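You operate a simulated robot arm through the tools that you are given. There is no shell and no other tool. Be economical: measure what you need, move in short steps, check, and stop when the job is done.

Carry out the task below with a simulated robot arm. There is one attempt and no reset: what you move stays moved.

JOB
Warm the steam line up and open the red wheel to FULL.
Fine: black knob to 1.5 bar, blue drain valve open till the tube is empty, only then wheel to WARM; once the lamp is green shut the drain, then FULL; no knock.

The check looks at the end state, three seconds after you hand in, the way a careful person would. Anything else that was tipped, shoved, dropped, spilled or broken makes it a failure.

ROBOT AND FRAMES
A 7-joint arm with a fingered hand, fixed in place. Base frame: the origin is at the foot of the arm, x ahead of it, y to its left, z up. Lengths are in m, angles in degrees, forces in N, time in s.
Its first joint turns from -166.0 to 166.0 degrees. Payload 4 kg.
The TCP is the grasp point between the finger pads, 0.03 m short of the fingertips. In the tool frame z runs along the fingers and y along their closing line. The gripper opens to 0.104 m. The gripper's body begins 0.035 m behind the TCP. The gripper is a hand of 4 fingers: y runs from the thumb to the fingers, the wrist lies at [-0.015, -0.113, -0.19] in the tool frame.
Orientation is that of the tool frame in the base frame, as a unit quaternion [x, y, z, w]. With the fingers straight down and the wrist toward the robot, the tool's x, y and z point along [0, 1, 0], [1, 0, 0] and [0, 0, -1] of the base frame.

CONTROLS
- The arm moves only by the tool drive_tool. Its argument "increments" is a list of rows, each an object of numbers (a shift or turn left out is 0): "tx", "ty", "tz": the shift along the tool's x, y, z in m; "ax", "ay", "az": the turn, a rotation vector about the tool's x, y, z in degrees. In form: [{"tx": .., "ty": .., "tz": .., "ax": .., "ay": .., "az": ..}, ...]. A call has 1 to 10 rows; each row is the pose to reach, as a shift and turn from the pose commanded when the call began, along the tool's axes at that moment. Each row takes 0.2 s and may step no farther than 0.05 m and 8.6 degrees from the row before; otherwise, the whole call is refused. A pose out of reach is approached as far as the arm can. The call stops where the force on the tool passes 70 N (or 10 N more than at its start, if that is more) or the arm is blocked; 0.2 s more then pass. In this call time passes only in rows, and 0.2 s behind the last. The reply holds the time, the measured pose of the TCP, the force on the tool along the base axes, the opening and the grip force, in the units named above and with some noise, with the torque about the TCP (base axes, N m) and any sound that the robot's microphone picked up.
- Cameras (640 x 400 px; columns grow to the right, rows downward): "scene" is fixed at [0.0506, -0.6502, 1.5391]; the picture's right is [0.71, -0.70, 0.00], its down [-0.39, -0.40, -0.83] and it looks along [0.58, 0.59, -0.55] (base axes); focal length 332 px, centre (320, 200). "wrist" rides on the gripper at [0.061, -0.092, -0.13] in the tool frame; the picture's right is [-0.81, 0.28, -0.52], its down [-0.53, -0.71, 0.46] and it looks along [-0.24, 0.64, 0.72] (tool axes); focal length 275 px, centre (320, 200). There is no depth. A picture from a camera that has moved, and an enlarged one, comes with that camera's place and axes in the base frame and with its lens.
- capture(camera): a new picture of that camera. It takes no simulated time.
- curl_fingers(index, middle, ring, thumb_bend, thumb_turn): sets how far each is bent, from 0 (flat) to 100 (curled in); at 30 the hand is open as for a grip, at 70 the pads meet at the TCP. One left out holds its place. A second passes; each finger stops where it meets its share of the squeeze, and holds until it gets a number again. It is the only way to open and close the hand. It gives what a move gives, with no picture; readings hold the bend of each and the force on the fingers (four entries, about 0 where the hand has none), thumb and palm. thumb_turn goes from beside the hand (0) to across from the fingers (100), as for a grip.
- zoom(camera, box): a new picture of the part [left, top, right, bottom] of that camera's present view, enlarged. It takes no simulated time.
- sign_off(): hands the job in; it is judged then, once.

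Work in short steps. Places have to be worked out from the pictures, the camera data and where the tool is seen: move nearer, look again, correct. Check each grasp and each placing, and mend what went wrong. You have 120 turns and 68 pictures in all, those below and enlarged ones among them. Open the gripper and draw the arm clear of the work before you hand the job in, unless the task says otherwise; then end with one line.

The tools are called after "Call:" by a JSON object that holds its "op" and its "data". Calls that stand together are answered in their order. drive_tool: Moves the arm, as the interface text tells. Its arguments: {"type":"object","properties":{"increments":{"type":"array"}},"required":["increments"]} The other tools are called the same way: curl_fingers (index, middle, ring, thumb_bend, thumb_turn) moves the fingers one by one; capture (camera) takes a picture; zoom (camera, box) takes an enlarged picture of a part of a camera's view; sign_off () hands the job in.

At the start:

```text
clock: 0.0
ee_pos: [0.4231, -0.1784, 1.3339]
tcp_rot: [0.707, 0.707, -0.001, 0.0]
contact_force: [0.1, -0.8, -0.1]
torque: [-0.05, 0.0, 0.01]
opening: 0.1034
finger_force: 0.1
shape: jaw
bend: [30.0, 30.0, 30.0, 30.0, 98.0]
finger forces: [0.1, 0.1, 0.1, 0.1, 0.0, 0.0]
```

scene: 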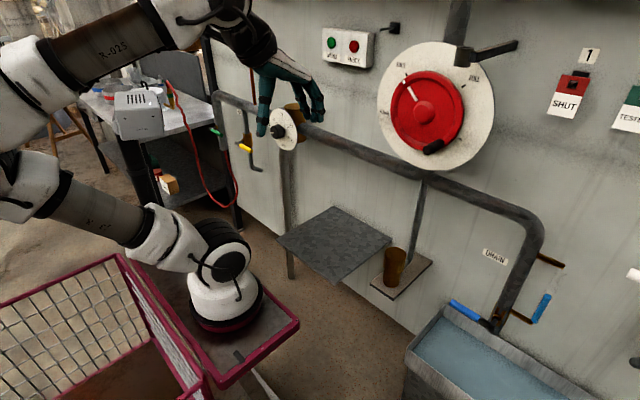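
wrist: 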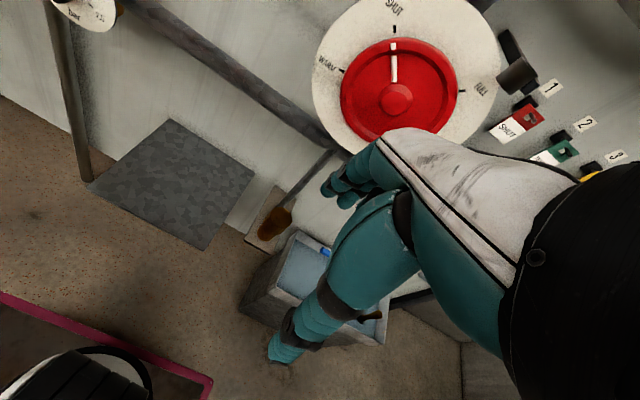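

I start by looking closely at the wheel, knob, drain and tube in the scene.

Call:
{"op": "zoom", "data": {"camera": "scene", "box": [360, 20, 520, 180]}}

Call:
{"op": "zoom", "data": {"camera": "scene", "box": [220, 80, 340, 180]}}

Call:
{"op": "zoom", "data": {"camera": "scene", "box": [420, 220, 600, 360]}}

Call:
{"op": "zoom", "data": {"camera": "scene", "box": [500, 20, 640, 140]}}

```text
2.50 times, centred on (440, 100) of scene
camera zoom: at [0.0506, -0.6502, 1.5391], right [0.71, -0.7, 0.0], down [-0.39, -0.4, -0.83], along [0.58, 0.59, -0.55], focal length 831 px, centre (20, 450)
```

zoom: 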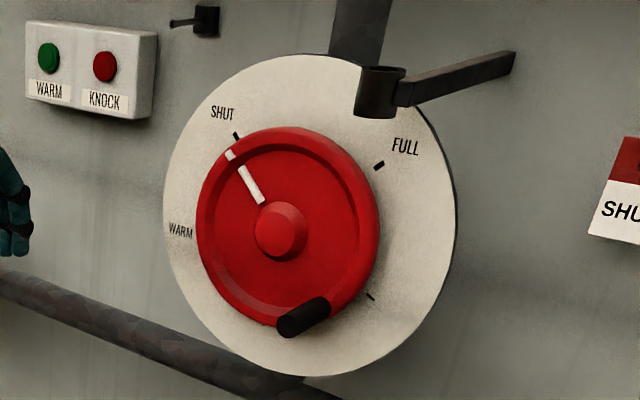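

```text
4.00 times, centred on (280, 130) of scene
camera zoom: at [0.0506, -0.6502, 1.5391], right [0.71, -0.7, 0.0], down [-0.39, -0.4, -0.83], along [0.58, 0.59, -0.55], focal length 1330 px, centre (480, 480)
```

zoom: 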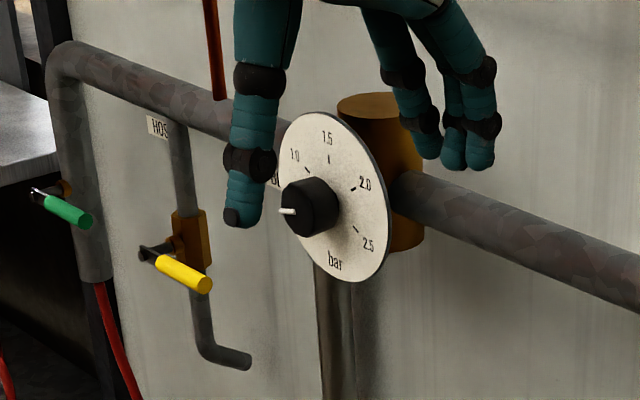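

```text
2.86 times, centred on (510, 290) of scene
camera zoom: at [0.0506, -0.6502, 1.5391], right [0.71, -0.7, 0.0], down [-0.39, -0.4, -0.83], along [0.58, 0.59, -0.55], focal length 950 px, centre (-223, -57)
```

zoom: 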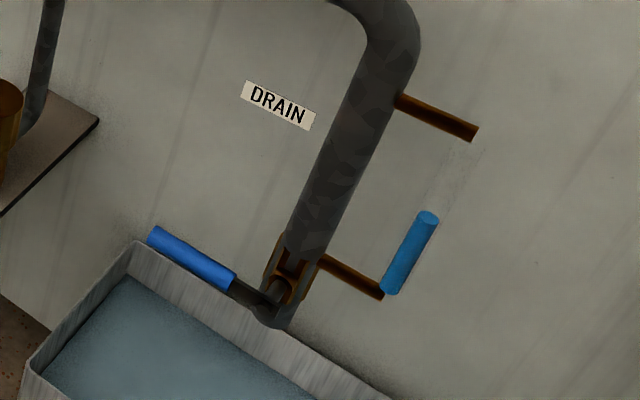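

```text
3.33 times, centred on (570, 80) of scene
camera zoom: at [0.0506, -0.6502, 1.5391], right [0.71, -0.7, 0.0], down [-0.39, -0.4, -0.83], along [0.58, 0.59, -0.55], focal length 1108 px, centre (-513, 600)
```

zoom: 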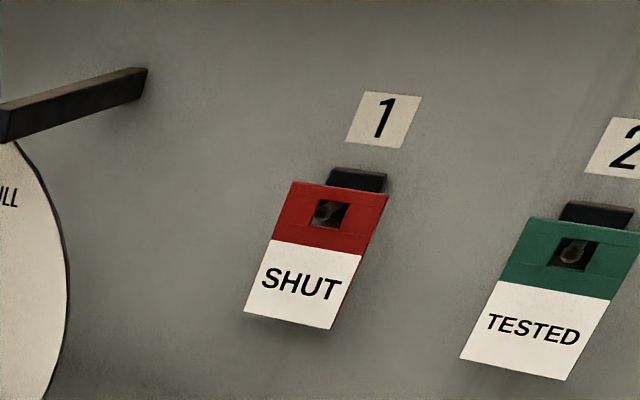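

Wall is the plane x≈const (~0.85-0.9), wheel hub about (0.815,-0.25,1.26), regulator knob about (0.70,0.22,1.105). I turn the hand to point along +x (toward the wall), staying in free space.

Call:
{"op": "drive_tool", "data": {"increments": [{"ax": -8.5}, {"ax": -17}, {"ax": -25.5}, {"ax": -34}, {"ax": -42.5}, {"ax": -51}, {"ax": -59.5}, {"ax": -68}, {"ax": -76.5}, {"ax": -85}]}}

Call:
{"op": "drive_tool", "data": {"increments": [{"ax": -5}]}}

Call:
{"op": "capture", "data": {"camera": "wrist"}}

Call:
{"op": "capture", "data": {"camera": "scene"}}

```text
clock: 2.2
ee_pos: [0.4053, -0.2126, 1.4096]
tcp_rot: [0.521, 0.522, 0.478, 0.477]
contact_force: [-0.5, 0.0, -0.6]
torque: [0.01, 0.01, -0.01]
opening: 0.1036
finger_force: 0.0
shape: jaw
bend: [30.0, 30.0, 30.0, 30.0, 98.0]
finger forces: [0.1, 0.0, 0.0, 0.1, 0.1, 0.0]
out of reach, approached as far as the arm can: row 8, 9, 10
```

```text
clock: 2.6
ee_pos: [0.4021, -0.2214, 1.4238]
tcp_rot: [0.5, 0.501, 0.5, 0.5]
contact_force: [0.7, 0.0, -0.6]
torque: [0.0, 0.02, 0.01]
opening: 0.1038
finger_force: 0.1
shape: jaw
bend: [30.0, 30.0, 30.0, 30.0, 98.0]
finger forces: [0.0, 0.0, 0.1, 0.0, 0.0, 0.0]
out of reach, approached as far as the arm can: row 1
```

```text
61 pictures are left
camera wrist: at [0.2721, -0.1606, 1.3333], right [-0.52, -0.81, 0.28], down [0.46, -0.53, -0.71], along [0.73, -0.24, 0.64], focal length 275 px, centre (320, 200)
```

wrist: 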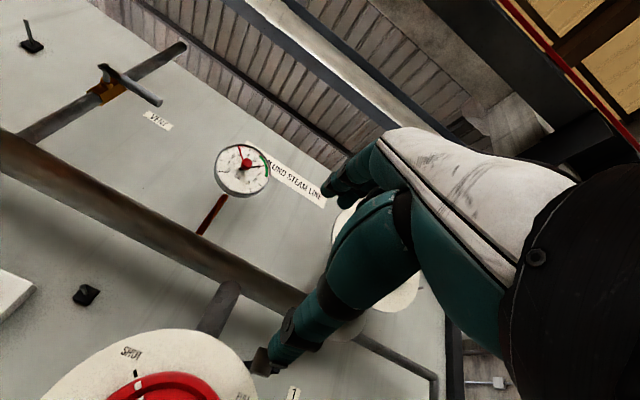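

```text
60 pictures are left
```

scene: 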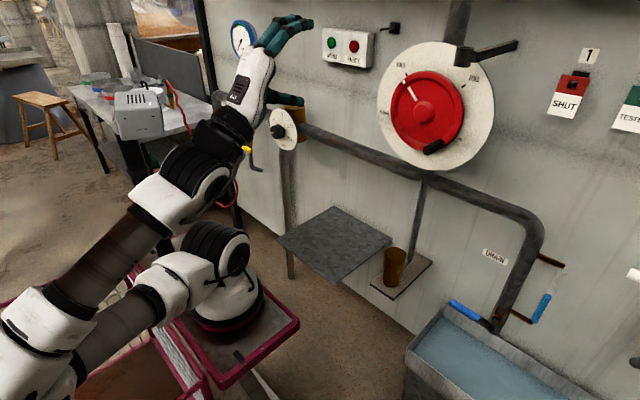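

The hand now points along +x. I move it toward a standoff ahead of the regulator knob.

Call:
{"op": "drive_tool", "data": {"increments": [{"tx": 0.04, "ty": -0.021, "tz": 0.0137}, {"tx": 0.08, "ty": -0.042, "tz": 0.0274}, {"tx": 0.12, "ty": -0.063, "tz": 0.041}, {"tx": 0.16, "ty": -0.084, "tz": 0.055}, {"tx": 0.2, "ty": -0.105, "tz": 0.068}, {"tx": 0.24, "ty": -0.126, "tz": 0.082}, {"tx": 0.28, "ty": -0.147, "tz": 0.096}, {"tx": 0.32, "ty": -0.168, "tz": 0.11}, {"tx": 0.36, "ty": -0.189, "tz": 0.123}, {"tx": 0.4, "ty": -0.21, "tz": 0.137}]}}

Call:
{"op": "capture", "data": {"camera": "wrist"}}

Call:
{"op": "capture", "data": {"camera": "scene"}}

```text
clock: 4.3
ee_pos: [0.5095, 0.0424, 1.3995]
tcp_rot: [0.563, 0.383, 0.541, 0.493]
contact_force: [0.4, -0.1, -0.3]
torque: [0.04, -0.02, -0.03]
opening: 0.1038
finger_force: 0.0
shape: jaw
bend: [30.0, 30.0, 30.0, 30.0, 98.0]
finger forces: [0.0, 0.0, 0.0, 0.0, 0.0, 0.0]
out of reach, approached as far as the arm can: row 1, 2, 3, 4, 5, 6, 7, 8
stopped in row 8: the arm was blocked; the commanded pose is now the measured one
```

```text
59 pictures are left
camera wrist: at [0.3974, 0.1393, 1.3152], right [-0.64, -0.77, 0.04], down [0.46, -0.42, -0.78], along [0.62, -0.48, 0.62], focal length 275 px, centre (320, 200)
```

wrist: 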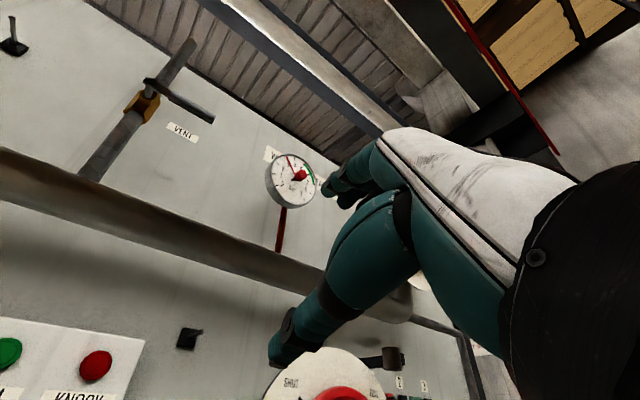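

```text
58 pictures are left
```

scene: 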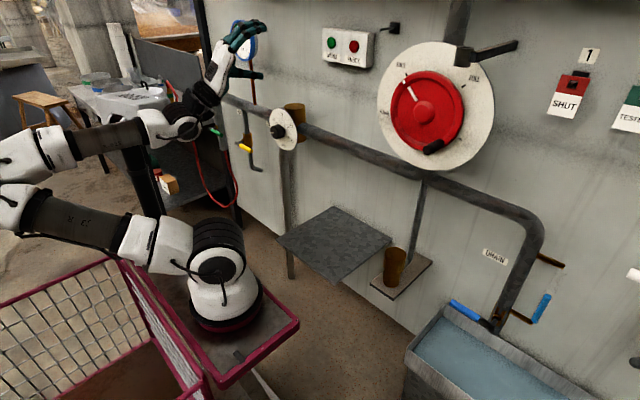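

The arm stalled since its axis really seems to sit near x≈0.3, and tool-y-up folds it badly. I try rolling the hand (fingers toward -y, wrist to the left) to see if this posture is easier.

Call:
{"op": "drive_tool", "data": {"increments": [{"az": 8.5}, {"az": 17}, {"az": 25.5}, {"az": 34}, {"az": 42.5}, {"az": 51}, {"az": 59.5}, {"az": 68}, {"az": 76}]}}

Call:
{"op": "capture", "data": {"camera": "scene"}}

```text
clock: 6.3
ee_pos: [0.509, 0.0472, 1.3996]
tcp_rot: [0.679, -0.041, 0.731, 0.054]
contact_force: [0.4, 0.2, 0.1]
torque: [-0.01, 0.01, 0.0]
opening: 0.1038
finger_force: 0.1
shape: jaw
bend: [30.0, 30.0, 30.0, 30.0, 98.0]
finger forces: [0.0, 0.0, 0.0, 0.1, 0.0, 0.0]
```

```text
57 pictures are left
```

scene: 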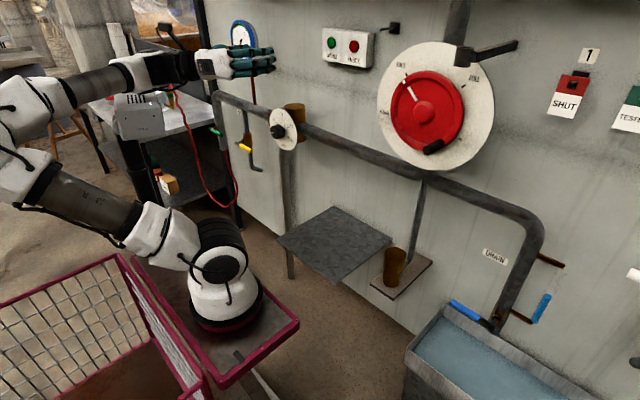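

That posture works freely. I correct the small yaw/pitch error and move to the standoff in front of the knob.

Call:
{"op": "drive_tool", "data": {"increments": [{"tx": -0.037, "ty": -0.023, "ax": 1, "ay": -0.5}, {"tx": -0.073, "ty": -0.046, "ax": 2, "ay": -1}, {"tx": -0.11, "ty": -0.068, "ax": 3, "ay": -1.5}, {"tx": -0.147, "ty": -0.091, "ax": 4, "ay": -2}, {"tx": -0.183, "ty": -0.114, "ax": 5, "ay": -2.7}, {"tx": -0.22, "ty": -0.137, "ax": 6, "ay": -3.3}, {"tx": -0.256, "ty": -0.159, "ax": 7, "ay": -4}, {"tx": -0.293, "ty": -0.182, "tz": -0.006, "ax": 7.7, "ay": -4.3}]}}

Call:
{"op": "capture", "data": {"camera": "wrist"}}

Call:
{"op": "capture", "data": {"camera": "scene"}}

```text
clock: 7.1
ee_pos: [0.5349, 0.0339, 1.3462]
tcp_rot: [0.662, -0.125, 0.738, 0.035]
contact_force: [0.2, 0.7, 0.1]
torque: [0.01, -0.01, -0.04]
opening: 0.104
finger_force: 0.0
shape: jaw
bend: [30.0, 30.0, 30.0, 30.0, 97.0]
finger forces: [0.0, 0.0, 0.1, 0.0, 0.0, 0.0]
stopped in row 3: the arm was blocked; the commanded pose is now the measured one
```

```text
56 pictures are left
camera wrist: at [0.422, 0.1462, 1.4079], right [-0.46, -0.05, -0.89], down [0.66, 0.64, -0.38], along [0.59, -0.76, -0.26], focal length 275 px, centre (320, 200)
```

wrist: 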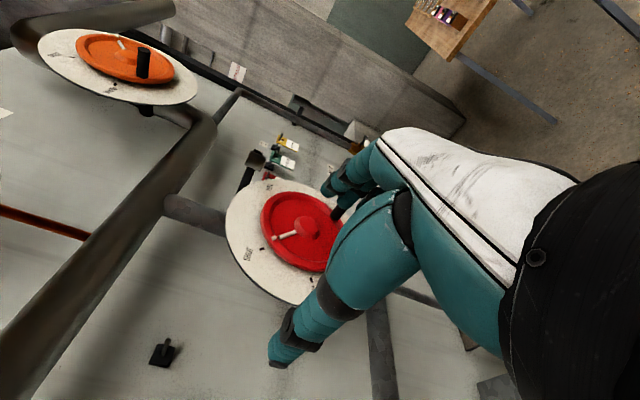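

```text
55 pictures are left
```

scene: 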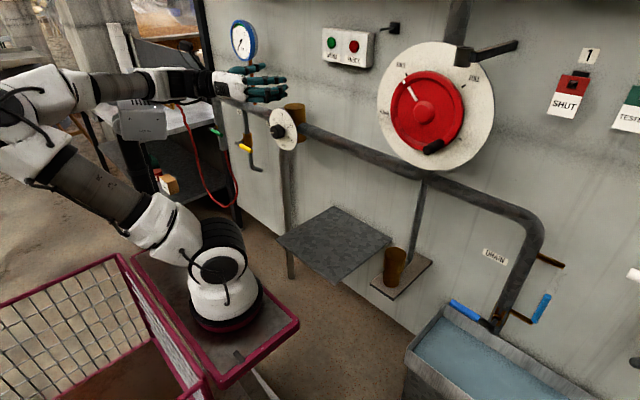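

Blocked again, presumably by a wrist limit. I roll further so the fingers are below and the thumb/wrist above, which should suit lower targets.

Call:
{"op": "drive_tool", "data": {"increments": [{"az": 8.5}, {"az": 17}, {"az": 25.5}, {"az": 34}, {"az": 42.5}, {"az": 51}, {"az": 59.5}, {"az": 68}, {"az": 76.5}, {"az": 85}]}}

Call:
{"op": "capture", "data": {"camera": "scene"}}

```text
clock: 9.3
ee_pos: [0.5337, 0.0331, 1.3419]
tcp_rot: [0.405, -0.541, 0.57, -0.467]
contact_force: [-0.5, -0.7, -0.3]
torque: [0.01, -0.01, -0.03]
opening: 0.1038
finger_force: 0.0
shape: jaw
bend: [30.0, 30.0, 30.0, 30.0, 97.0]
finger forces: [0.0, 0.0, 0.1, 0.0, 0.1, 0.0]
```

```text
54 pictures are left
```

scene: 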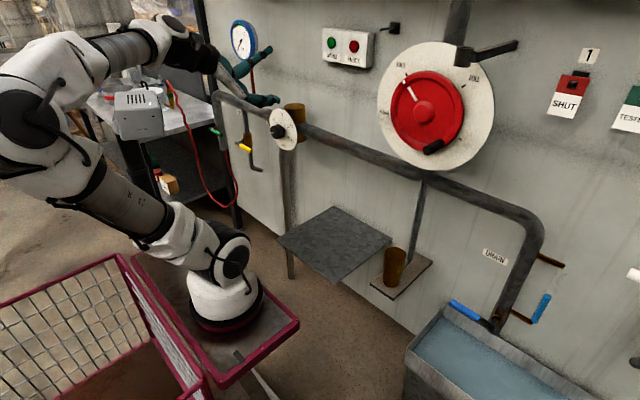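

Thumb is up and posture looks good. I now move toward the knob standoff while straightening the yaw.

Call:
{"op": "drive_tool", "data": {"increments": [{"tx": -0.022, "ty": 0.032, "tz": -0.008, "ay": -2, "ax": -0.7}, {"tx": -0.044, "ty": 0.064, "tz": -0.016, "ay": -4, "ax": -1.4}, {"tx": -0.066, "ty": 0.096, "tz": -0.024, "ay": -6, "ax": -2.1}, {"tx": -0.088, "ty": 0.128, "tz": -0.033, "ay": -8, "ax": -2.8}, {"tx": -0.11, "ty": 0.16, "tz": -0.042, "ay": -10, "ax": -3.5}, {"tx": -0.132, "ty": 0.192, "tz": -0.05, "ay": -12, "ax": -4.2}, {"tx": -0.1525, "ty": 0.222, "tz": -0.059, "ay": -13.8, "ax": -5}]}}

Call:
{"op": "capture", "data": {"camera": "wrist"}}

Call:
{"op": "capture", "data": {"camera": "scene"}}

```text
clock: 10.9
ee_pos: [0.5405, 0.1935, 1.1247]
tcp_rot: [-0.485, 0.511, -0.497, 0.507]
contact_force: [-0.9, 0.4, 0.6]
torque: [0.01, 0.02, 0.01]
opening: 0.104
finger_force: 0.0
shape: jaw
bend: [30.0, 30.0, 30.0, 30.0, 97.0]
finger forces: [0.1, 0.0, 0.0, 0.1, 0.0, 0.0]
```

```text
53 pictures are left
camera wrist: at [0.4097, 0.1312, 1.2142], right [-0.5, 0.83, -0.25], down [0.46, 0.5, 0.74], along [0.73, 0.26, -0.63], focal length 275 px, centre (320, 200)
```

wrist: 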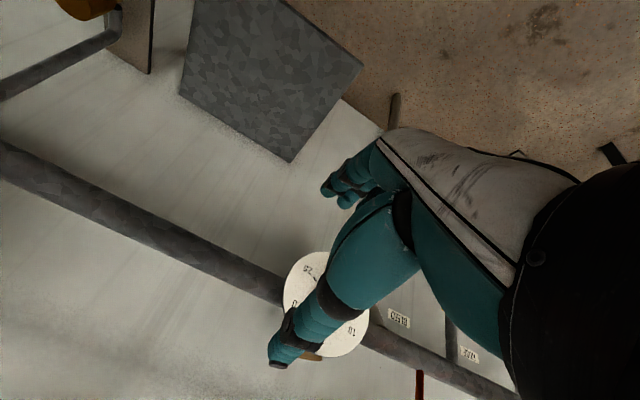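

```text
52 pictures are left
```

scene: 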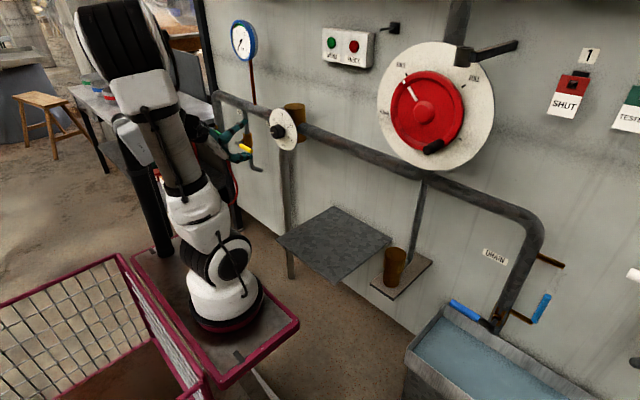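

Now the arm is in a comfortable elbow-up posture. Triangulating with the new wrist view puts the dial at about (0.83,0.35,1.04), knob front near x≈0.79. I approach to x≈0.66 in line with it.

Call:
{"op": "drive_tool", "data": {"increments": [{"tx": -0.03, "ty": 0.016, "tz": 0.015}, {"tx": -0.06, "ty": 0.032, "tz": 0.03}, {"tx": -0.09, "ty": 0.048, "tz": 0.05}, {"tx": -0.12, "ty": 0.064, "tz": 0.07}, {"tx": -0.15, "ty": 0.08, "tz": 0.1}]}}

Call:
{"op": "capture", "data": {"camera": "wrist"}}

Call:
{"op": "zoom", "data": {"camera": "scene", "box": [200, 60, 360, 160]}}

```text
clock: 12.1
ee_pos: [0.633, 0.3529, 1.0469]
tcp_rot: [-0.491, 0.504, -0.494, 0.511]
contact_force: [0.3, 0.4, -0.6]
torque: [0.0, 0.0, 0.04]
opening: 0.1039
finger_force: 0.1
shape: jaw
bend: [30.0, 30.0, 30.0, 30.0, 97.0]
finger forces: [0.1, 0.0, 0.1, 0.0, 0.1, 0.1]
```

```text
51 pictures are left
camera wrist: at [0.5032, 0.2875, 1.1363], right [-0.52, 0.82, -0.26], down [0.45, 0.51, 0.73], along [0.73, 0.27, -0.63], focal length 275 px, centre (320, 200)
```

wrist: 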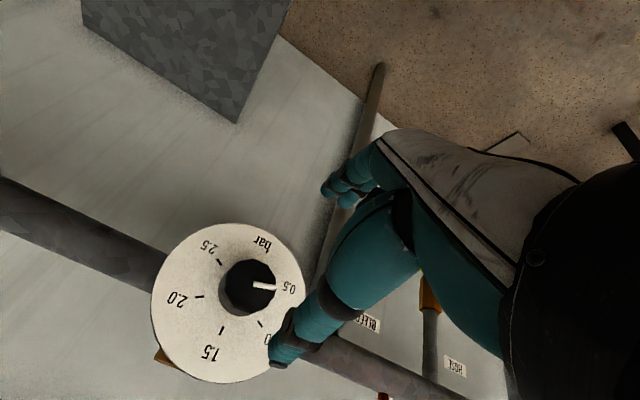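

```text
4.00 times, centred on (280, 110) of scene
camera zoom: at [0.0506, -0.6502, 1.5391], right [0.71, -0.7, 0.0], down [-0.39, -0.4, -0.83], along [0.58, 0.59, -0.55], focal length 1330 px, centre (480, 560)
```

zoom: 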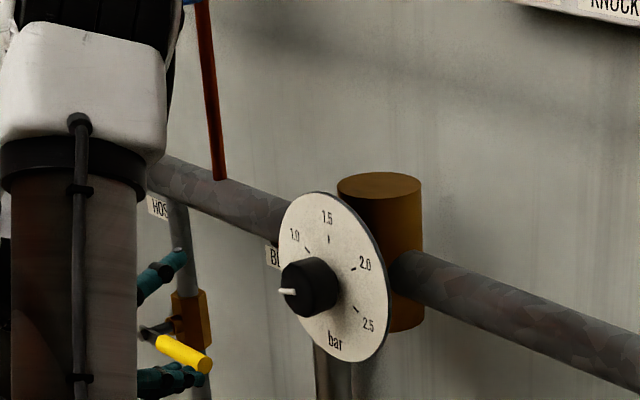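

Knob front measured at (0.79,0.349,1.043), ticks 60° apart, so 0.5→1.5 needs ~120° clockwise. I pre-roll the hand counter-clockwise in place to have turning range.

Call:
{"op": "drive_tool", "data": {"increments": [{"az": -8.5}, {"az": -17}, {"az": -25.5}, {"az": -34}, {"az": -42.5}, {"az": -51}, {"az": -59.5}, {"az": -65}]}}

```text
clock: 13.9
ee_pos: [0.6353, 0.351, 1.0479]
tcp_rot: [0.685, -0.16, 0.691, -0.165]
contact_force: [-0.4, -0.4, 0.2]
torque: [0.03, 0.0, 0.0]
opening: 0.1039
finger_force: 0.1
shape: jaw
bend: [30.0, 30.0, 30.0, 30.0, 97.0]
finger forces: [0.1, 0.0, 0.0, 0.1, 0.0, 0.0]
```

That works. I advance straight along the knob axis until the pads surround the knob (TCP x≈0.785).

Call:
{"op": "drive_tool", "data": {"increments": [{"tz": 0.04}, {"tz": 0.08}, {"tz": 0.11}, {"tz": 0.13}, {"tz": 0.146}]}}

Call:
{"op": "capture", "data": {"camera": "wrist"}}

Call:
{"op": "zoom", "data": {"camera": "scene", "box": [200, 60, 360, 160]}}

```text
clock: 15.1
ee_pos: [0.7813, 0.352, 1.0488]
tcp_rot: [0.685, -0.161, 0.691, -0.165]
contact_force: [-0.2, -0.1, -1.0]
torque: [0.04, -0.02, 0.01]
opening: 0.1042
finger_force: 0.0
shape: jaw
bend: [30.0, 30.0, 30.0, 30.0, 97.0]
finger forces: [0.0, 0.0, 0.0, 0.0, 0.1, 0.0]
```

```text
49 pictures are left
camera wrist: at [0.6499, 0.4065, 1.144], right [-0.51, 0.12, -0.85], down [0.45, 0.88, -0.15], along [0.73, -0.46, -0.5], focal length 275 px, centre (320, 200)
```

wrist: 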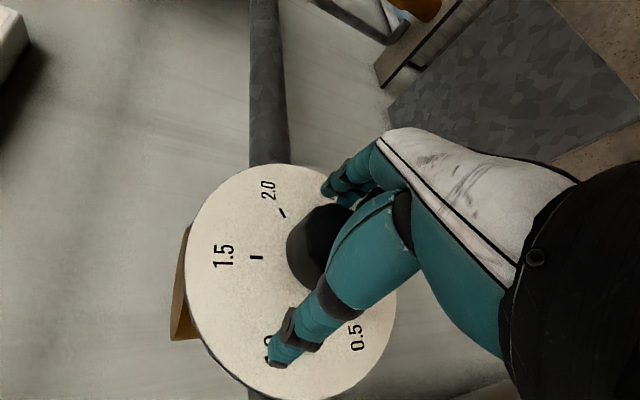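

```text
4.00 times, centred on (280, 110) of scene
camera zoom: at [0.0506, -0.6502, 1.5391], right [0.71, -0.7, 0.0], down [-0.39, -0.4, -0.83], along [0.58, 0.59, -0.55], focal length 1330 px, centre (480, 560)
```

zoom: 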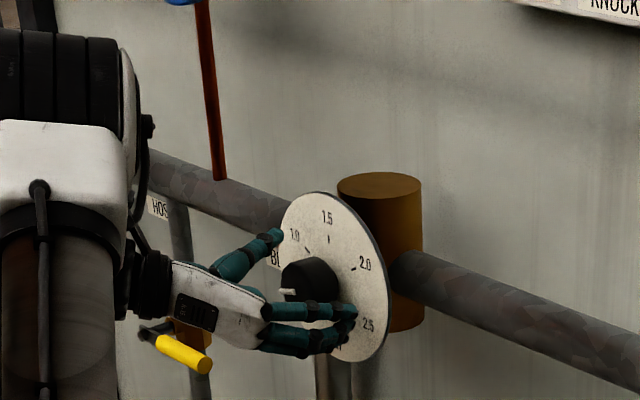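

The knob sits between thumb and fingers. I close the hand on it.

Call:
{"op": "curl_fingers", "data": {"index": 65, "middle": 65, "ring": 65, "thumb_bend": 65}}

Call:
{"op": "zoom", "data": {"camera": "scene", "box": [240, 85, 320, 135]}}

```text
clock: 16.1
ee_pos: [0.7811, 0.351, 1.0485]
tcp_rot: [0.686, -0.162, 0.69, -0.163]
contact_force: [-2.6, -17.7, -13.4]
torque: [-0.13, 0.49, -0.53]
opening: 0.0427
finger_force: 15.7
shape: fingers
bend: [50.0, 50.0, 57.0, 58.0, 97.0]
finger forces: [9.8, 9.7, 6.9, 0.0, 5.3, 0.0]
```

```text
8.00 times, centred on (280, 110) of scene
camera zoom: at [0.0506, -0.6502, 1.5391], right [0.71, -0.7, 0.0], down [-0.39, -0.4, -0.83], along [0.58, 0.59, -0.55], focal length 2659 px, centre (640, 920)
```

zoom: 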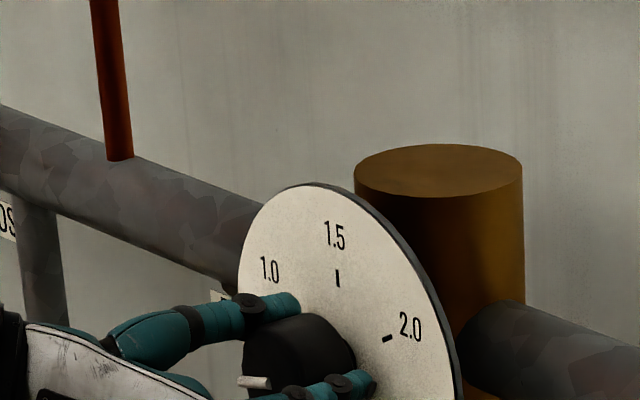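

The grip holds but the fingers carry more load than the thumb, so I shift 5 mm along tool y to centre, then turn clockwise.

Call:
{"op": "drive_tool", "data": {"increments": [{"ty": 0.005}, {"ty": 0.005, "az": 6}, {"ty": 0.005, "az": 12}, {"ty": 0.005, "az": 18}]}}

Call:
{"op": "zoom", "data": {"camera": "scene", "box": [240, 95, 320, 145]}}

```text
clock: 17.1
ee_pos: [0.7806, 0.3468, 1.0457]
tcp_rot: [0.651, -0.267, 0.656, -0.272]
contact_force: [-3.3, -7.9, -10.0]
torque: [-0.11, 0.39, -0.26]
opening: 0.0428
finger_force: 13.3
shape: fingers
bend: [52.0, 52.0, 58.0, 57.0, 97.0]
finger forces: [7.5, 7.4, 5.4, 0.0, 7.5, 0.1]
```

```text
8.00 times, centred on (280, 120) of scene
camera zoom: at [0.0506, -0.6502, 1.5391], right [0.71, -0.7, 0.0], down [-0.39, -0.4, -0.83], along [0.58, 0.59, -0.55], focal length 2659 px, centre (640, 840)
```

zoom: 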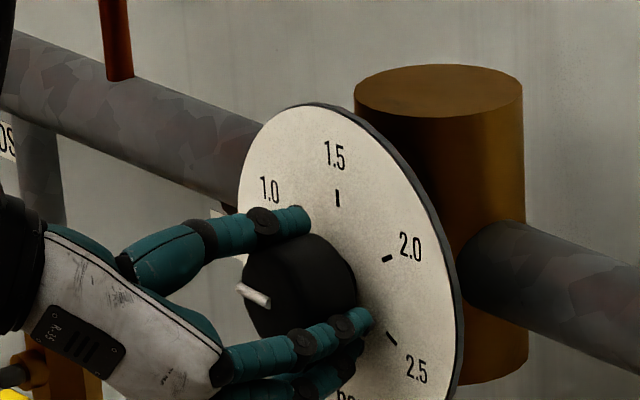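

The pointer is turning with the hand. I keep turning.

Call:
{"op": "drive_tool", "data": {"increments": [{"ty": 0.002, "az": 8}, {"ty": 0.002, "az": 16}, {"ty": 0.002, "az": 24}, {"ty": 0.002, "az": 32}, {"ty": 0.002, "az": 40}, {"ty": 0.002, "az": 48}, {"ty": 0.002, "az": 56}]}}

Call:
{"op": "zoom", "data": {"camera": "scene", "box": [240, 95, 320, 145]}}

```text
clock: 18.7
ee_pos: [0.7809, 0.3453, 1.0434]
tcp_rot: [-0.45, 0.542, -0.451, 0.547]
contact_force: [-1.2, -5.7, -21.8]
torque: [-0.22, 0.61, -0.05]
opening: 0.0425
finger_force: 16.4
shape: fingers
bend: [49.0, 51.0, 59.0, 59.0, 95.0]
finger forces: [12.8, 8.7, 4.2, 0.1, 7.1, 0.1]
```

```text
8.00 times, centred on (280, 120) of scene
camera zoom: at [0.0506, -0.6502, 1.5391], right [0.71, -0.7, 0.0], down [-0.39, -0.4, -0.83], along [0.58, 0.59, -0.55], focal length 2659 px, centre (640, 840)
```

zoom: 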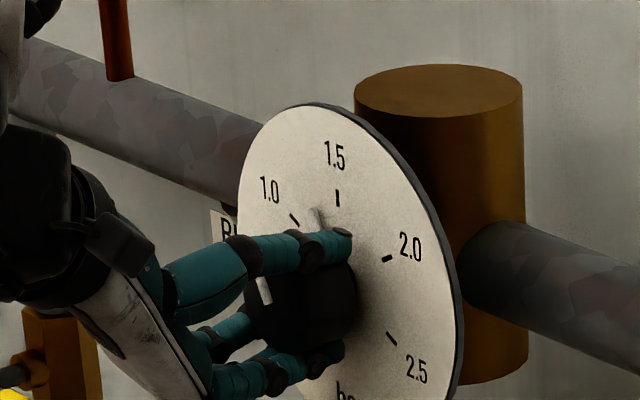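

About 74° done; continue the turn by a further 30°.

Call:
{"op": "drive_tool", "data": {"increments": [{"ty": 0.003, "az": 7}, {"ty": 0.003, "az": 14}, {"ty": 0.003, "az": 21}, {"ty": 0.003, "az": 28}]}}

Call:
{"op": "zoom", "data": {"camera": "scene", "box": [240, 95, 320, 145]}}

Call:
{"op": "capture", "data": {"camera": "wrist"}}

```text
clock: 19.7
ee_pos: [0.7807, 0.3472, 1.0418]
tcp_rot: [-0.306, 0.635, -0.306, 0.64]
contact_force: [-0.1, -0.5, -17.7]
torque: [-0.08, 0.4, 0.05]
opening: 0.0432
finger_force: 15.7
shape: fingers
bend: [51.0, 52.0, 61.0, 58.0, 94.0]
finger forces: [10.9, 6.9, 3.4, 0.1, 10.0, 0.0]
```

```text
8.00 times, centred on (280, 120) of scene
camera zoom: at [0.0506, -0.6502, 1.5391], right [0.71, -0.7, 0.0], down [-0.39, -0.4, -0.83], along [0.58, 0.59, -0.55], focal length 2659 px, centre (640, 840)
```

zoom: 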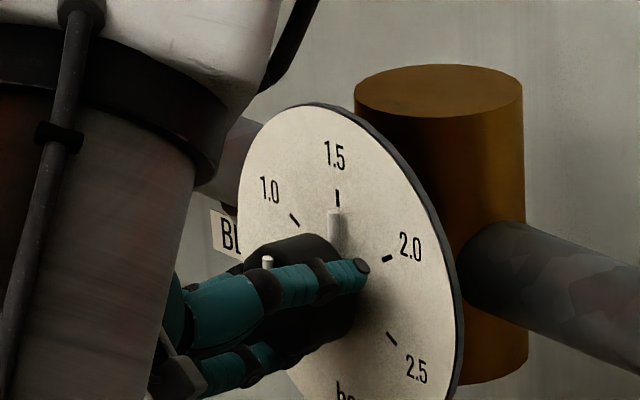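

```text
43 pictures are left
camera wrist: at [0.6512, 0.2411, 1.0735], right [-0.52, 0.8, 0.29], down [0.45, -0.03, 0.89], along [0.72, 0.6, -0.35], focal length 275 px, centre (320, 200)
```

wrist: 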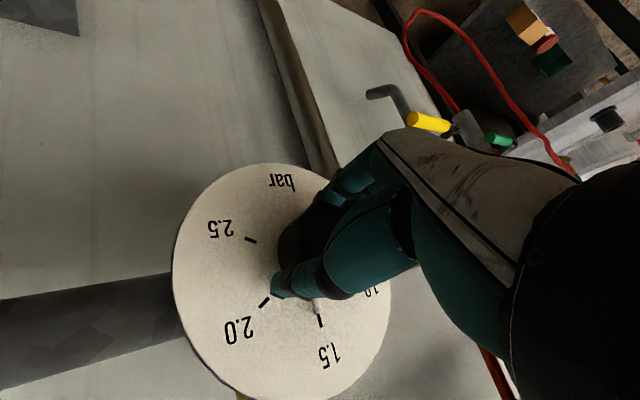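

The pointer strip on the dial is now near the 1.5 tick. I zoom in tightly to judge the residual.

Call:
{"op": "zoom", "data": {"camera": "scene", "box": [266, 108, 298, 128]}}

```text
16.00 times, centred on (282, 118) of scene
camera zoom: at [0.0506, -0.6502, 1.5391], right [0.71, -0.7, 0.0], down [-0.39, -0.4, -0.83], along [0.58, 0.59, -0.55], focal length 5318 px, centre (928, 1512)
```

zoom: 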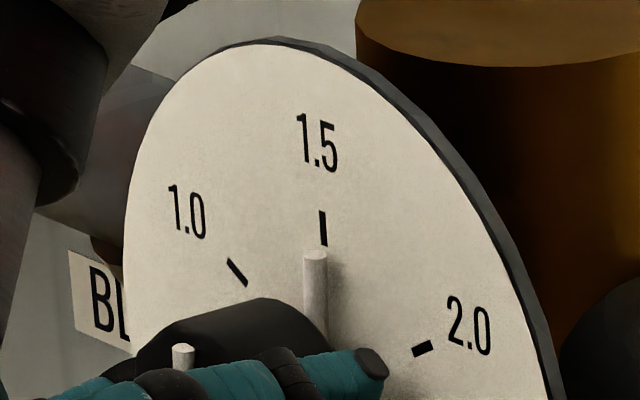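

By parallax-corrected estimate the pointer is within ~3° of 1.5. I release and back off to verify face-on.

Call:
{"op": "curl_fingers", "data": {"index": 30, "middle": 30, "ring": 30, "thumb_bend": 30}}

Call:
{"op": "drive_tool", "data": {"increments": [{"tz": -0.03}, {"tz": -0.07}, {"tz": -0.11}, {"tz": -0.15}]}}

Call:
{"op": "zoom", "data": {"camera": "scene", "box": [262, 108, 304, 148]}}

Call:
{"op": "capture", "data": {"camera": "wrist"}}

```text
clock: 20.7
ee_pos: [0.7797, 0.3475, 1.0407]
tcp_rot: [-0.307, 0.633, -0.306, 0.641]
contact_force: [0.0, -0.5, -0.2]
torque: [-0.04, -0.02, 0.0]
opening: 0.1026
finger_force: 0.0
shape: fingers
bend: [30.0, 30.0, 30.0, 30.0, 97.0]
finger forces: [0.0, 0.0, 0.0, 0.0, 0.1, 0.1]
```

```text
clock: 21.7
ee_pos: [0.6304, 0.345, 1.0412]
tcp_rot: [-0.306, 0.634, -0.307, 0.64]
contact_force: [-0.6, -0.3, 0.4]
torque: [0.0, -0.03, 0.0]
opening: 0.1029
finger_force: 0.0
shape: fingers
bend: [30.0, 30.0, 30.0, 30.0, 97.0]
finger forces: [0.0, 0.1, 0.0, 0.0, 0.1, 0.0]
```

```text
10.00 times, centred on (283, 128) of scene
camera zoom: at [0.0506, -0.6502, 1.5391], right [0.71, -0.7, 0.0], down [-0.39, -0.4, -0.83], along [0.58, 0.59, -0.55], focal length 3324 px, centre (690, 920)
```

zoom: 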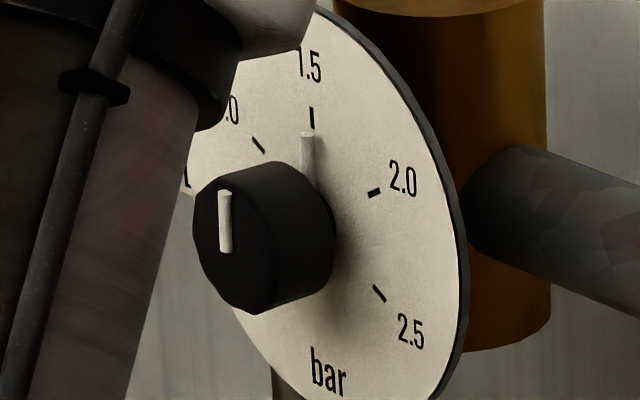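

```text
40 pictures are left
camera wrist: at [0.5005, 0.2387, 1.0745], right [-0.52, 0.8, 0.29], down [0.45, -0.03, 0.89], along [0.73, 0.6, -0.34], focal length 275 px, centre (320, 200)
```

wrist: 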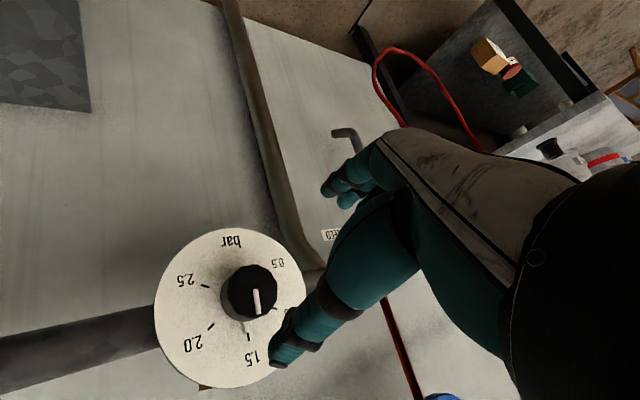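

The knob pointer stands vertical at 1.5. Next the drain: I back off and swing the hand toward the right, staying clear of the wall, rolling back to fingers-down.

Call:
{"op": "drive_tool", "data": {"increments": [{"tx": 0.034, "ty": -0.027, "tz": -0.006, "az": -4.8}, {"tx": 0.067, "ty": -0.054, "tz": -0.012, "az": -9.6}, {"tx": 0.101, "ty": -0.08, "tz": -0.019, "az": -14.5}, {"tx": 0.135, "ty": -0.107, "tz": -0.025, "az": -19.3}, {"tx": 0.168, "ty": -0.134, "tz": -0.031, "az": -24}, {"tx": 0.202, "ty": -0.16, "tz": -0.037, "az": -29}, {"tx": 0.235, "ty": -0.187, "tz": -0.044, "az": -34}, {"tx": 0.269, "ty": -0.214, "tz": -0.05, "az": -38.6}]}}

```text
clock: 23.5
ee_pos: [0.6491, 0.0586, 1.1014]
tcp_rot: [-0.498, 0.498, -0.501, 0.502]
contact_force: [0.1, -0.3, 0.4]
torque: [0.01, -0.01, 0.0]
opening: 0.1031
finger_force: 0.2
shape: fingers
bend: [30.0, 30.0, 30.0, 30.0, 97.0]
finger forces: [0.1, 0.1, 0.1, 0.1, 0.0, 0.1]
out of reach, approached as far as the arm can: row 5, 6, 7, 8
```

Slightly limited near the base axis; I continue to the right, toward (0.62,-0.38,1.0).

Call:
{"op": "drive_tool", "data": {"increments": [{"tx": 0.047, "ty": 0.005, "tz": 0.005}, {"tx": 0.095, "ty": 0.01, "tz": 0.01}, {"tx": 0.142, "ty": 0.015, "tz": 0.015}, {"tx": 0.19, "ty": 0.02, "tz": 0.02}, {"tx": 0.237, "ty": 0.025, "tz": 0.025}, {"tx": 0.285, "ty": 0.03, "tz": 0.03}, {"tx": 0.332, "ty": 0.035, "tz": 0.035}, {"tx": 0.38, "ty": 0.04, "tz": 0.04}]}}

Call:
{"op": "capture", "data": {"camera": "wrist"}}

Call:
{"op": "capture", "data": {"camera": "scene"}}

```text
clock: 25.3
ee_pos: [0.6902, -0.3141, 1.0616]
tcp_rot: [-0.5, 0.497, -0.5, 0.503]
contact_force: [-0.4, -0.4, 0.5]
torque: [-0.02, 0.02, -0.06]
opening: 0.1029
finger_force: 0.1
shape: fingers
bend: [30.0, 30.0, 30.0, 30.0, 98.0]
finger forces: [0.0, 0.0, 0.0, 0.0, 0.0, 0.0]
out of reach, approached as far as the arm can: row 1, 2, 3, 4, 5, 6, 7
```

```text
39 pictures are left
camera wrist: at [0.5601, -0.3775, 1.1527], right [-0.52, 0.81, -0.28], down [0.45, 0.54, 0.72], along [0.73, 0.25, -0.64], focal length 275 px, centre (320, 200)
```

wrist: 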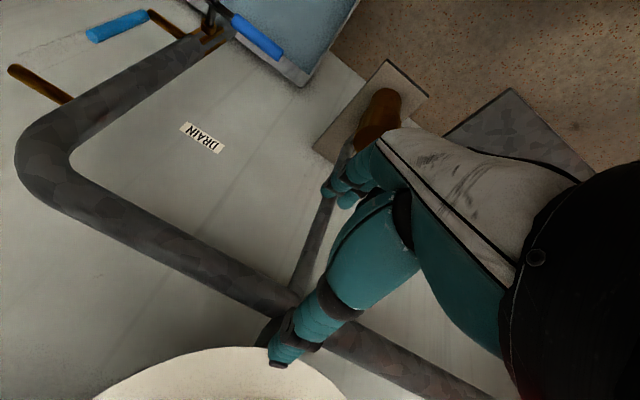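

```text
38 pictures are left
```

scene: 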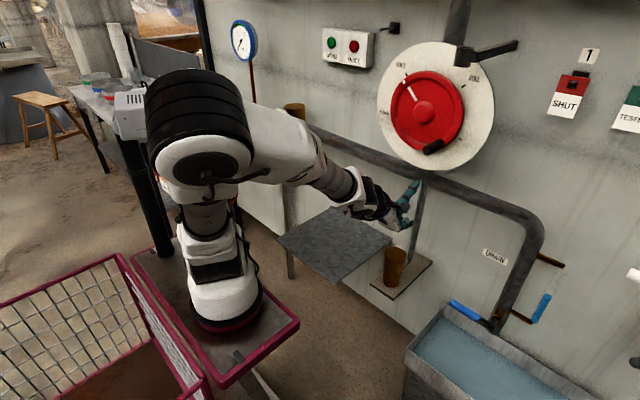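

I zoom the wrist view onto the drain valve to understand how its lever swings.

Call:
{"op": "zoom", "data": {"camera": "wrist", "box": [60, 0, 340, 120]}}

Call:
{"op": "zoom", "data": {"camera": "scene", "box": [440, 280, 560, 350]}}

```text
2.29 times, centred on (200, 60) of wrist
camera zoom: at [0.5601, -0.3775, 1.1527], right [-0.52, 0.81, -0.28], down [0.45, 0.54, 0.72], along [0.73, 0.25, -0.64], focal length 629 px, centre (594, 520)
```

zoom: 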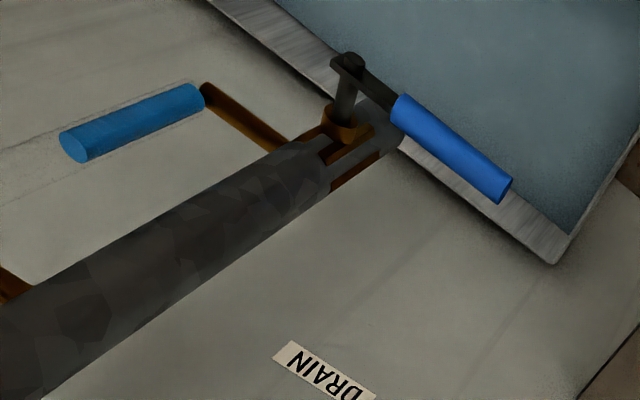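

```text
5.33 times, centred on (500, 315) of scene
camera zoom: at [0.0506, -0.6502, 1.5391], right [0.71, -0.7, 0.0], down [-0.39, -0.4, -0.83], along [0.58, 0.59, -0.55], focal length 1773 px, centre (-640, -413)
```

zoom: 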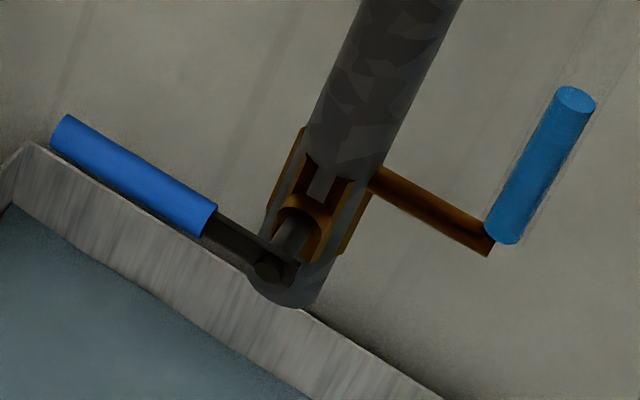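

The stem points toward me (pivot ≈ (0.82,-0.576,0.695)), lever horizontal along +y with handle from y≈-0.54 to -0.45 — shut. It should swing in the wall plane. I move to a standoff in front of the handle.

Call:
{"op": "drive_tool", "data": {"increments": [{"tx": 0.04, "ty": 0.02}, {"tx": 0.08, "ty": 0.05}, {"tx": 0.11, "ty": 0.09}, {"tx": 0.14, "ty": 0.13}, {"tx": 0.155, "ty": 0.175}, {"tx": 0.16, "ty": 0.22}, {"tx": 0.16, "ty": 0.27}, {"tx": 0.16, "ty": 0.32}, {"tx": 0.16, "ty": 0.375, "tz": 0}]}}

Call:
{"op": "capture", "data": {"camera": "scene"}}

Call:
{"op": "capture", "data": {"camera": "wrist"}}

```text
refused: row 9 steps farther than a row can; nothing moved
```

```text
35 pictures are left
```

scene: 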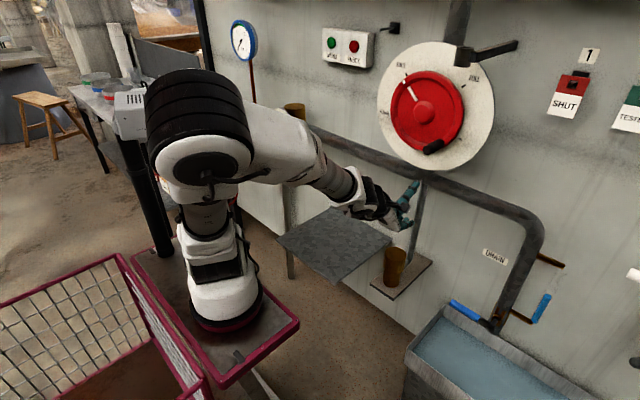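

```text
34 pictures are left
camera wrist: at [0.5601, -0.3775, 1.1527], right [-0.52, 0.81, -0.28], down [0.45, 0.54, 0.72], along [0.73, 0.25, -0.64], focal length 275 px, centre (320, 200)
```

wrist: 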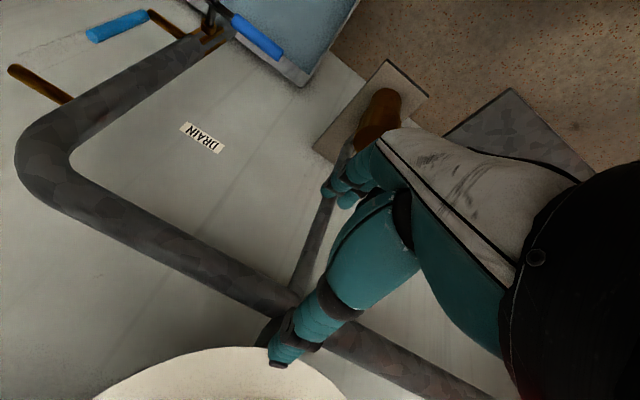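

One step was too long; I resend it with shorter rows (pictures only after success).

Call:
{"op": "drive_tool", "data": {"increments": [{"tx": 0.035, "ty": 0.03}, {"tx": 0.07, "ty": 0.06}, {"tx": 0.1, "ty": 0.095}, {"tx": 0.125, "ty": 0.133}, {"tx": 0.145, "ty": 0.173}, {"tx": 0.155, "ty": 0.216}, {"tx": 0.16, "ty": 0.26}, {"tx": 0.16, "ty": 0.3}, {"tx": 0.16, "ty": 0.34}, {"tx": 0.16, "ty": 0.376}]}}

```text
clock: 27.5
ee_pos: [0.6956, -0.4742, 0.6859]
tcp_rot: [-0.498, 0.497, -0.501, 0.505]
contact_force: [0.2, -0.5, 0.6]
torque: [0.01, -0.01, -0.02]
opening: 0.103
finger_force: 0.1
shape: fingers
bend: [30.0, 30.0, 30.0, 30.0, 98.0]
finger forces: [0.0, 0.1, 0.0, 0.0, 0.0, 0.0]
```

The reached standoff matches. I check alignment with the lever in both cameras.

Call:
{"op": "capture", "data": {"camera": "wrist"}}

Call:
{"op": "zoom", "data": {"camera": "scene", "box": [380, 240, 540, 340]}}

```text
33 pictures are left
camera wrist: at [0.5661, -0.5368, 0.778], right [-0.52, 0.81, -0.28], down [0.45, 0.53, 0.72], along [0.73, 0.25, -0.64], focal length 275 px, centre (320, 200)
```

wrist: 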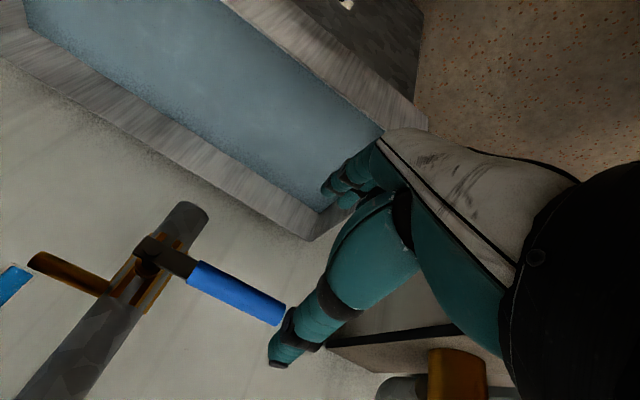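

```text
4.00 times, centred on (460, 290) of scene
camera zoom: at [0.0506, -0.6502, 1.5391], right [0.71, -0.7, 0.0], down [-0.39, -0.4, -0.83], along [0.58, 0.59, -0.55], focal length 1330 px, centre (-240, -160)
```

zoom: 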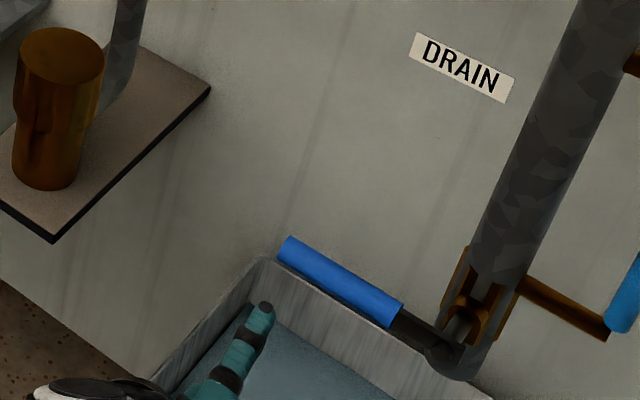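

Three-view triangulation puts the lever at x≈0.818, z≈0.702, from pivot y≈-0.572 to tip y≈-0.444. I raise 16 mm and advance so the handle lies between thumb (above) and fingers (below).

Call:
{"op": "drive_tool", "data": {"increments": [{"ty": -0.016, "tz": 0.02}, {"ty": -0.016, "tz": 0.055}, {"ty": -0.016, "tz": 0.09}, {"ty": -0.016, "tz": 0.114}]}}

Call:
{"op": "curl_fingers", "data": {"index": 48, "middle": 48, "ring": 48, "thumb_bend": 48}}

Call:
{"op": "capture", "data": {"camera": "wrist"}}

Call:
{"op": "zoom", "data": {"camera": "scene", "box": [400, 260, 560, 360]}}

```text
clock: 28.5
ee_pos: [0.8092, -0.4764, 0.7038]
tcp_rot: [-0.499, 0.498, -0.501, 0.503]
contact_force: [-0.1, -1.1, 0.3]
torque: [-0.01, -0.02, -0.03]
opening: 0.1028
finger_force: 0.2
shape: fingers
bend: [30.0, 30.0, 30.0, 30.0, 98.0]
finger forces: [0.0, 0.1, 0.0, 0.0, 0.0, 0.0]
```

```text
clock: 29.5
ee_pos: [0.8107, -0.4774, 0.7031]
tcp_rot: [-0.498, 0.497, -0.501, 0.504]
contact_force: [-1.0, 0.2, 0.5]
torque: [0.0, -0.02, 0.0]
opening: 0.0582
finger_force: 0.0
shape: fingers
bend: [48.0, 48.0, 48.0, 48.0, 98.0]
finger forces: [0.0, 0.1, 0.1, 0.0, 0.0, 0.0]
```

```text
31 pictures are left
camera wrist: at [0.68, -0.5378, 0.7942], right [-0.52, 0.81, -0.28], down [0.45, 0.53, 0.72], along [0.73, 0.25, -0.64], focal length 275 px, centre (320, 200)
```

wrist: 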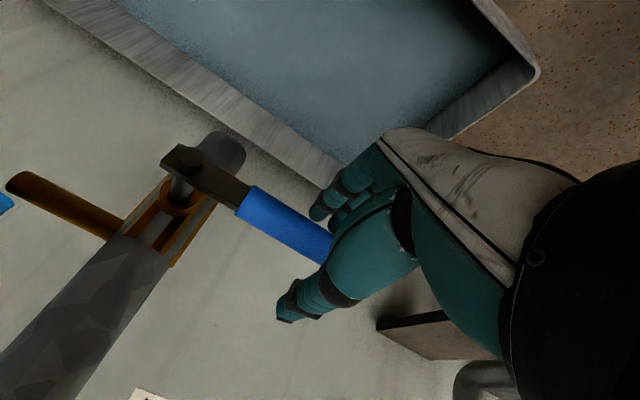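

```text
4.00 times, centred on (480, 310) of scene
camera zoom: at [0.0506, -0.6502, 1.5391], right [0.71, -0.7, 0.0], down [-0.39, -0.4, -0.83], along [0.58, 0.59, -0.55], focal length 1330 px, centre (-320, -240)
```

zoom: 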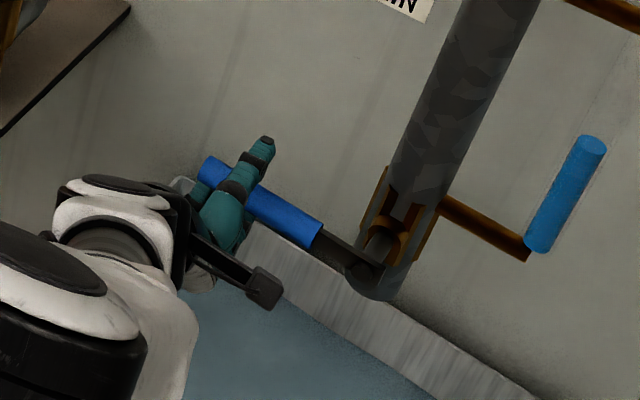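

The handle is caged. I try lifting it along a small arc and watch forces.

Call:
{"op": "drive_tool", "data": {"increments": [{"ty": -0.012}, {"tx": 0.001, "ty": -0.025, "az": 8}, {"tx": 0.004, "ty": -0.039, "az": 16}, {"tx": 0.008, "ty": -0.051, "az": 24}]}}

Call:
{"op": "zoom", "data": {"camera": "scene", "box": [400, 260, 560, 360]}}

```text
clock: 30.5
ee_pos: [0.8094, -0.4829, 0.754]
tcp_rot: [-0.383, 0.59, -0.385, 0.597]
contact_force: [-1.4, -1.2, -2.7]
torque: [-0.08, 0.04, 0.02]
opening: 0.0607
finger_force: 1.7
shape: fingers
bend: [46.0, 48.0, 48.0, 48.0, 98.0]
finger forces: [2.4, 0.5, 0.1, 0.1, 0.1, 0.0]
```

```text
4.00 times, centred on (480, 310) of scene
camera zoom: at [0.0506, -0.6502, 1.5391], right [0.71, -0.7, 0.0], down [-0.39, -0.4, -0.83], along [0.58, 0.59, -0.55], focal length 1330 px, centre (-320, -240)
```

zoom: 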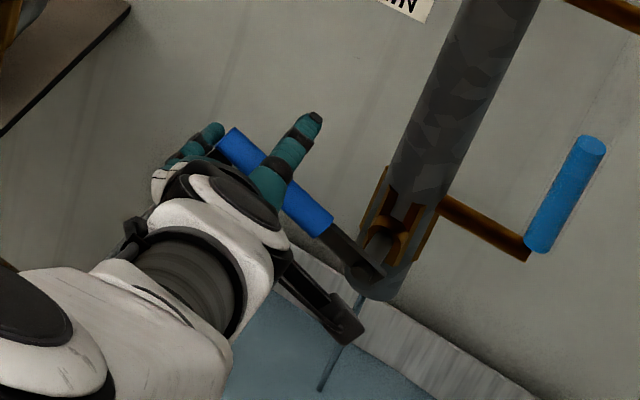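

It turns easily and water is running out. I continue lifting to open fully.

Call:
{"op": "drive_tool", "data": {"increments": [{"tx": 0.001, "ty": -0.013, "az": 8}, {"tx": 0.004, "ty": -0.0265, "az": 16}, {"tx": 0.008, "ty": -0.039, "az": 24}, {"tx": 0.0146, "ty": -0.051, "az": 32}, {"tx": 0.0225, "ty": -0.062, "az": 40}, {"tx": 0.032, "ty": -0.071, "az": 48}]}}

Call:
{"op": "zoom", "data": {"camera": "scene", "box": [400, 240, 560, 340]}}

```text
clock: 31.9
ee_pos: [0.8087, -0.5415, 0.8072]
tcp_rot: [-0.11, 0.695, -0.107, 0.703]
contact_force: [1.9, 1.6, -2.1]
torque: [-0.09, 0.09, -0.03]
opening: 0.0602
finger_force: 1.3
shape: fingers
bend: [46.0, 47.0, 48.0, 48.0, 98.0]
finger forces: [1.5, 1.5, 0.0, 0.0, 0.1, 0.1]
```

```text
4.00 times, centred on (480, 290) of scene
camera zoom: at [0.0506, -0.6502, 1.5391], right [0.71, -0.7, 0.0], down [-0.39, -0.4, -0.83], along [0.58, 0.59, -0.55], focal length 1330 px, centre (-320, -160)
```

zoom: 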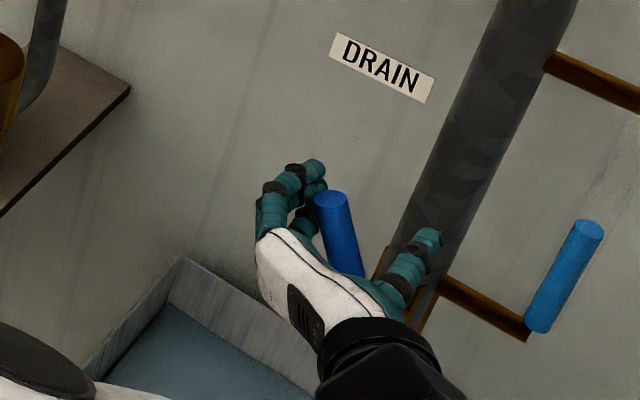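

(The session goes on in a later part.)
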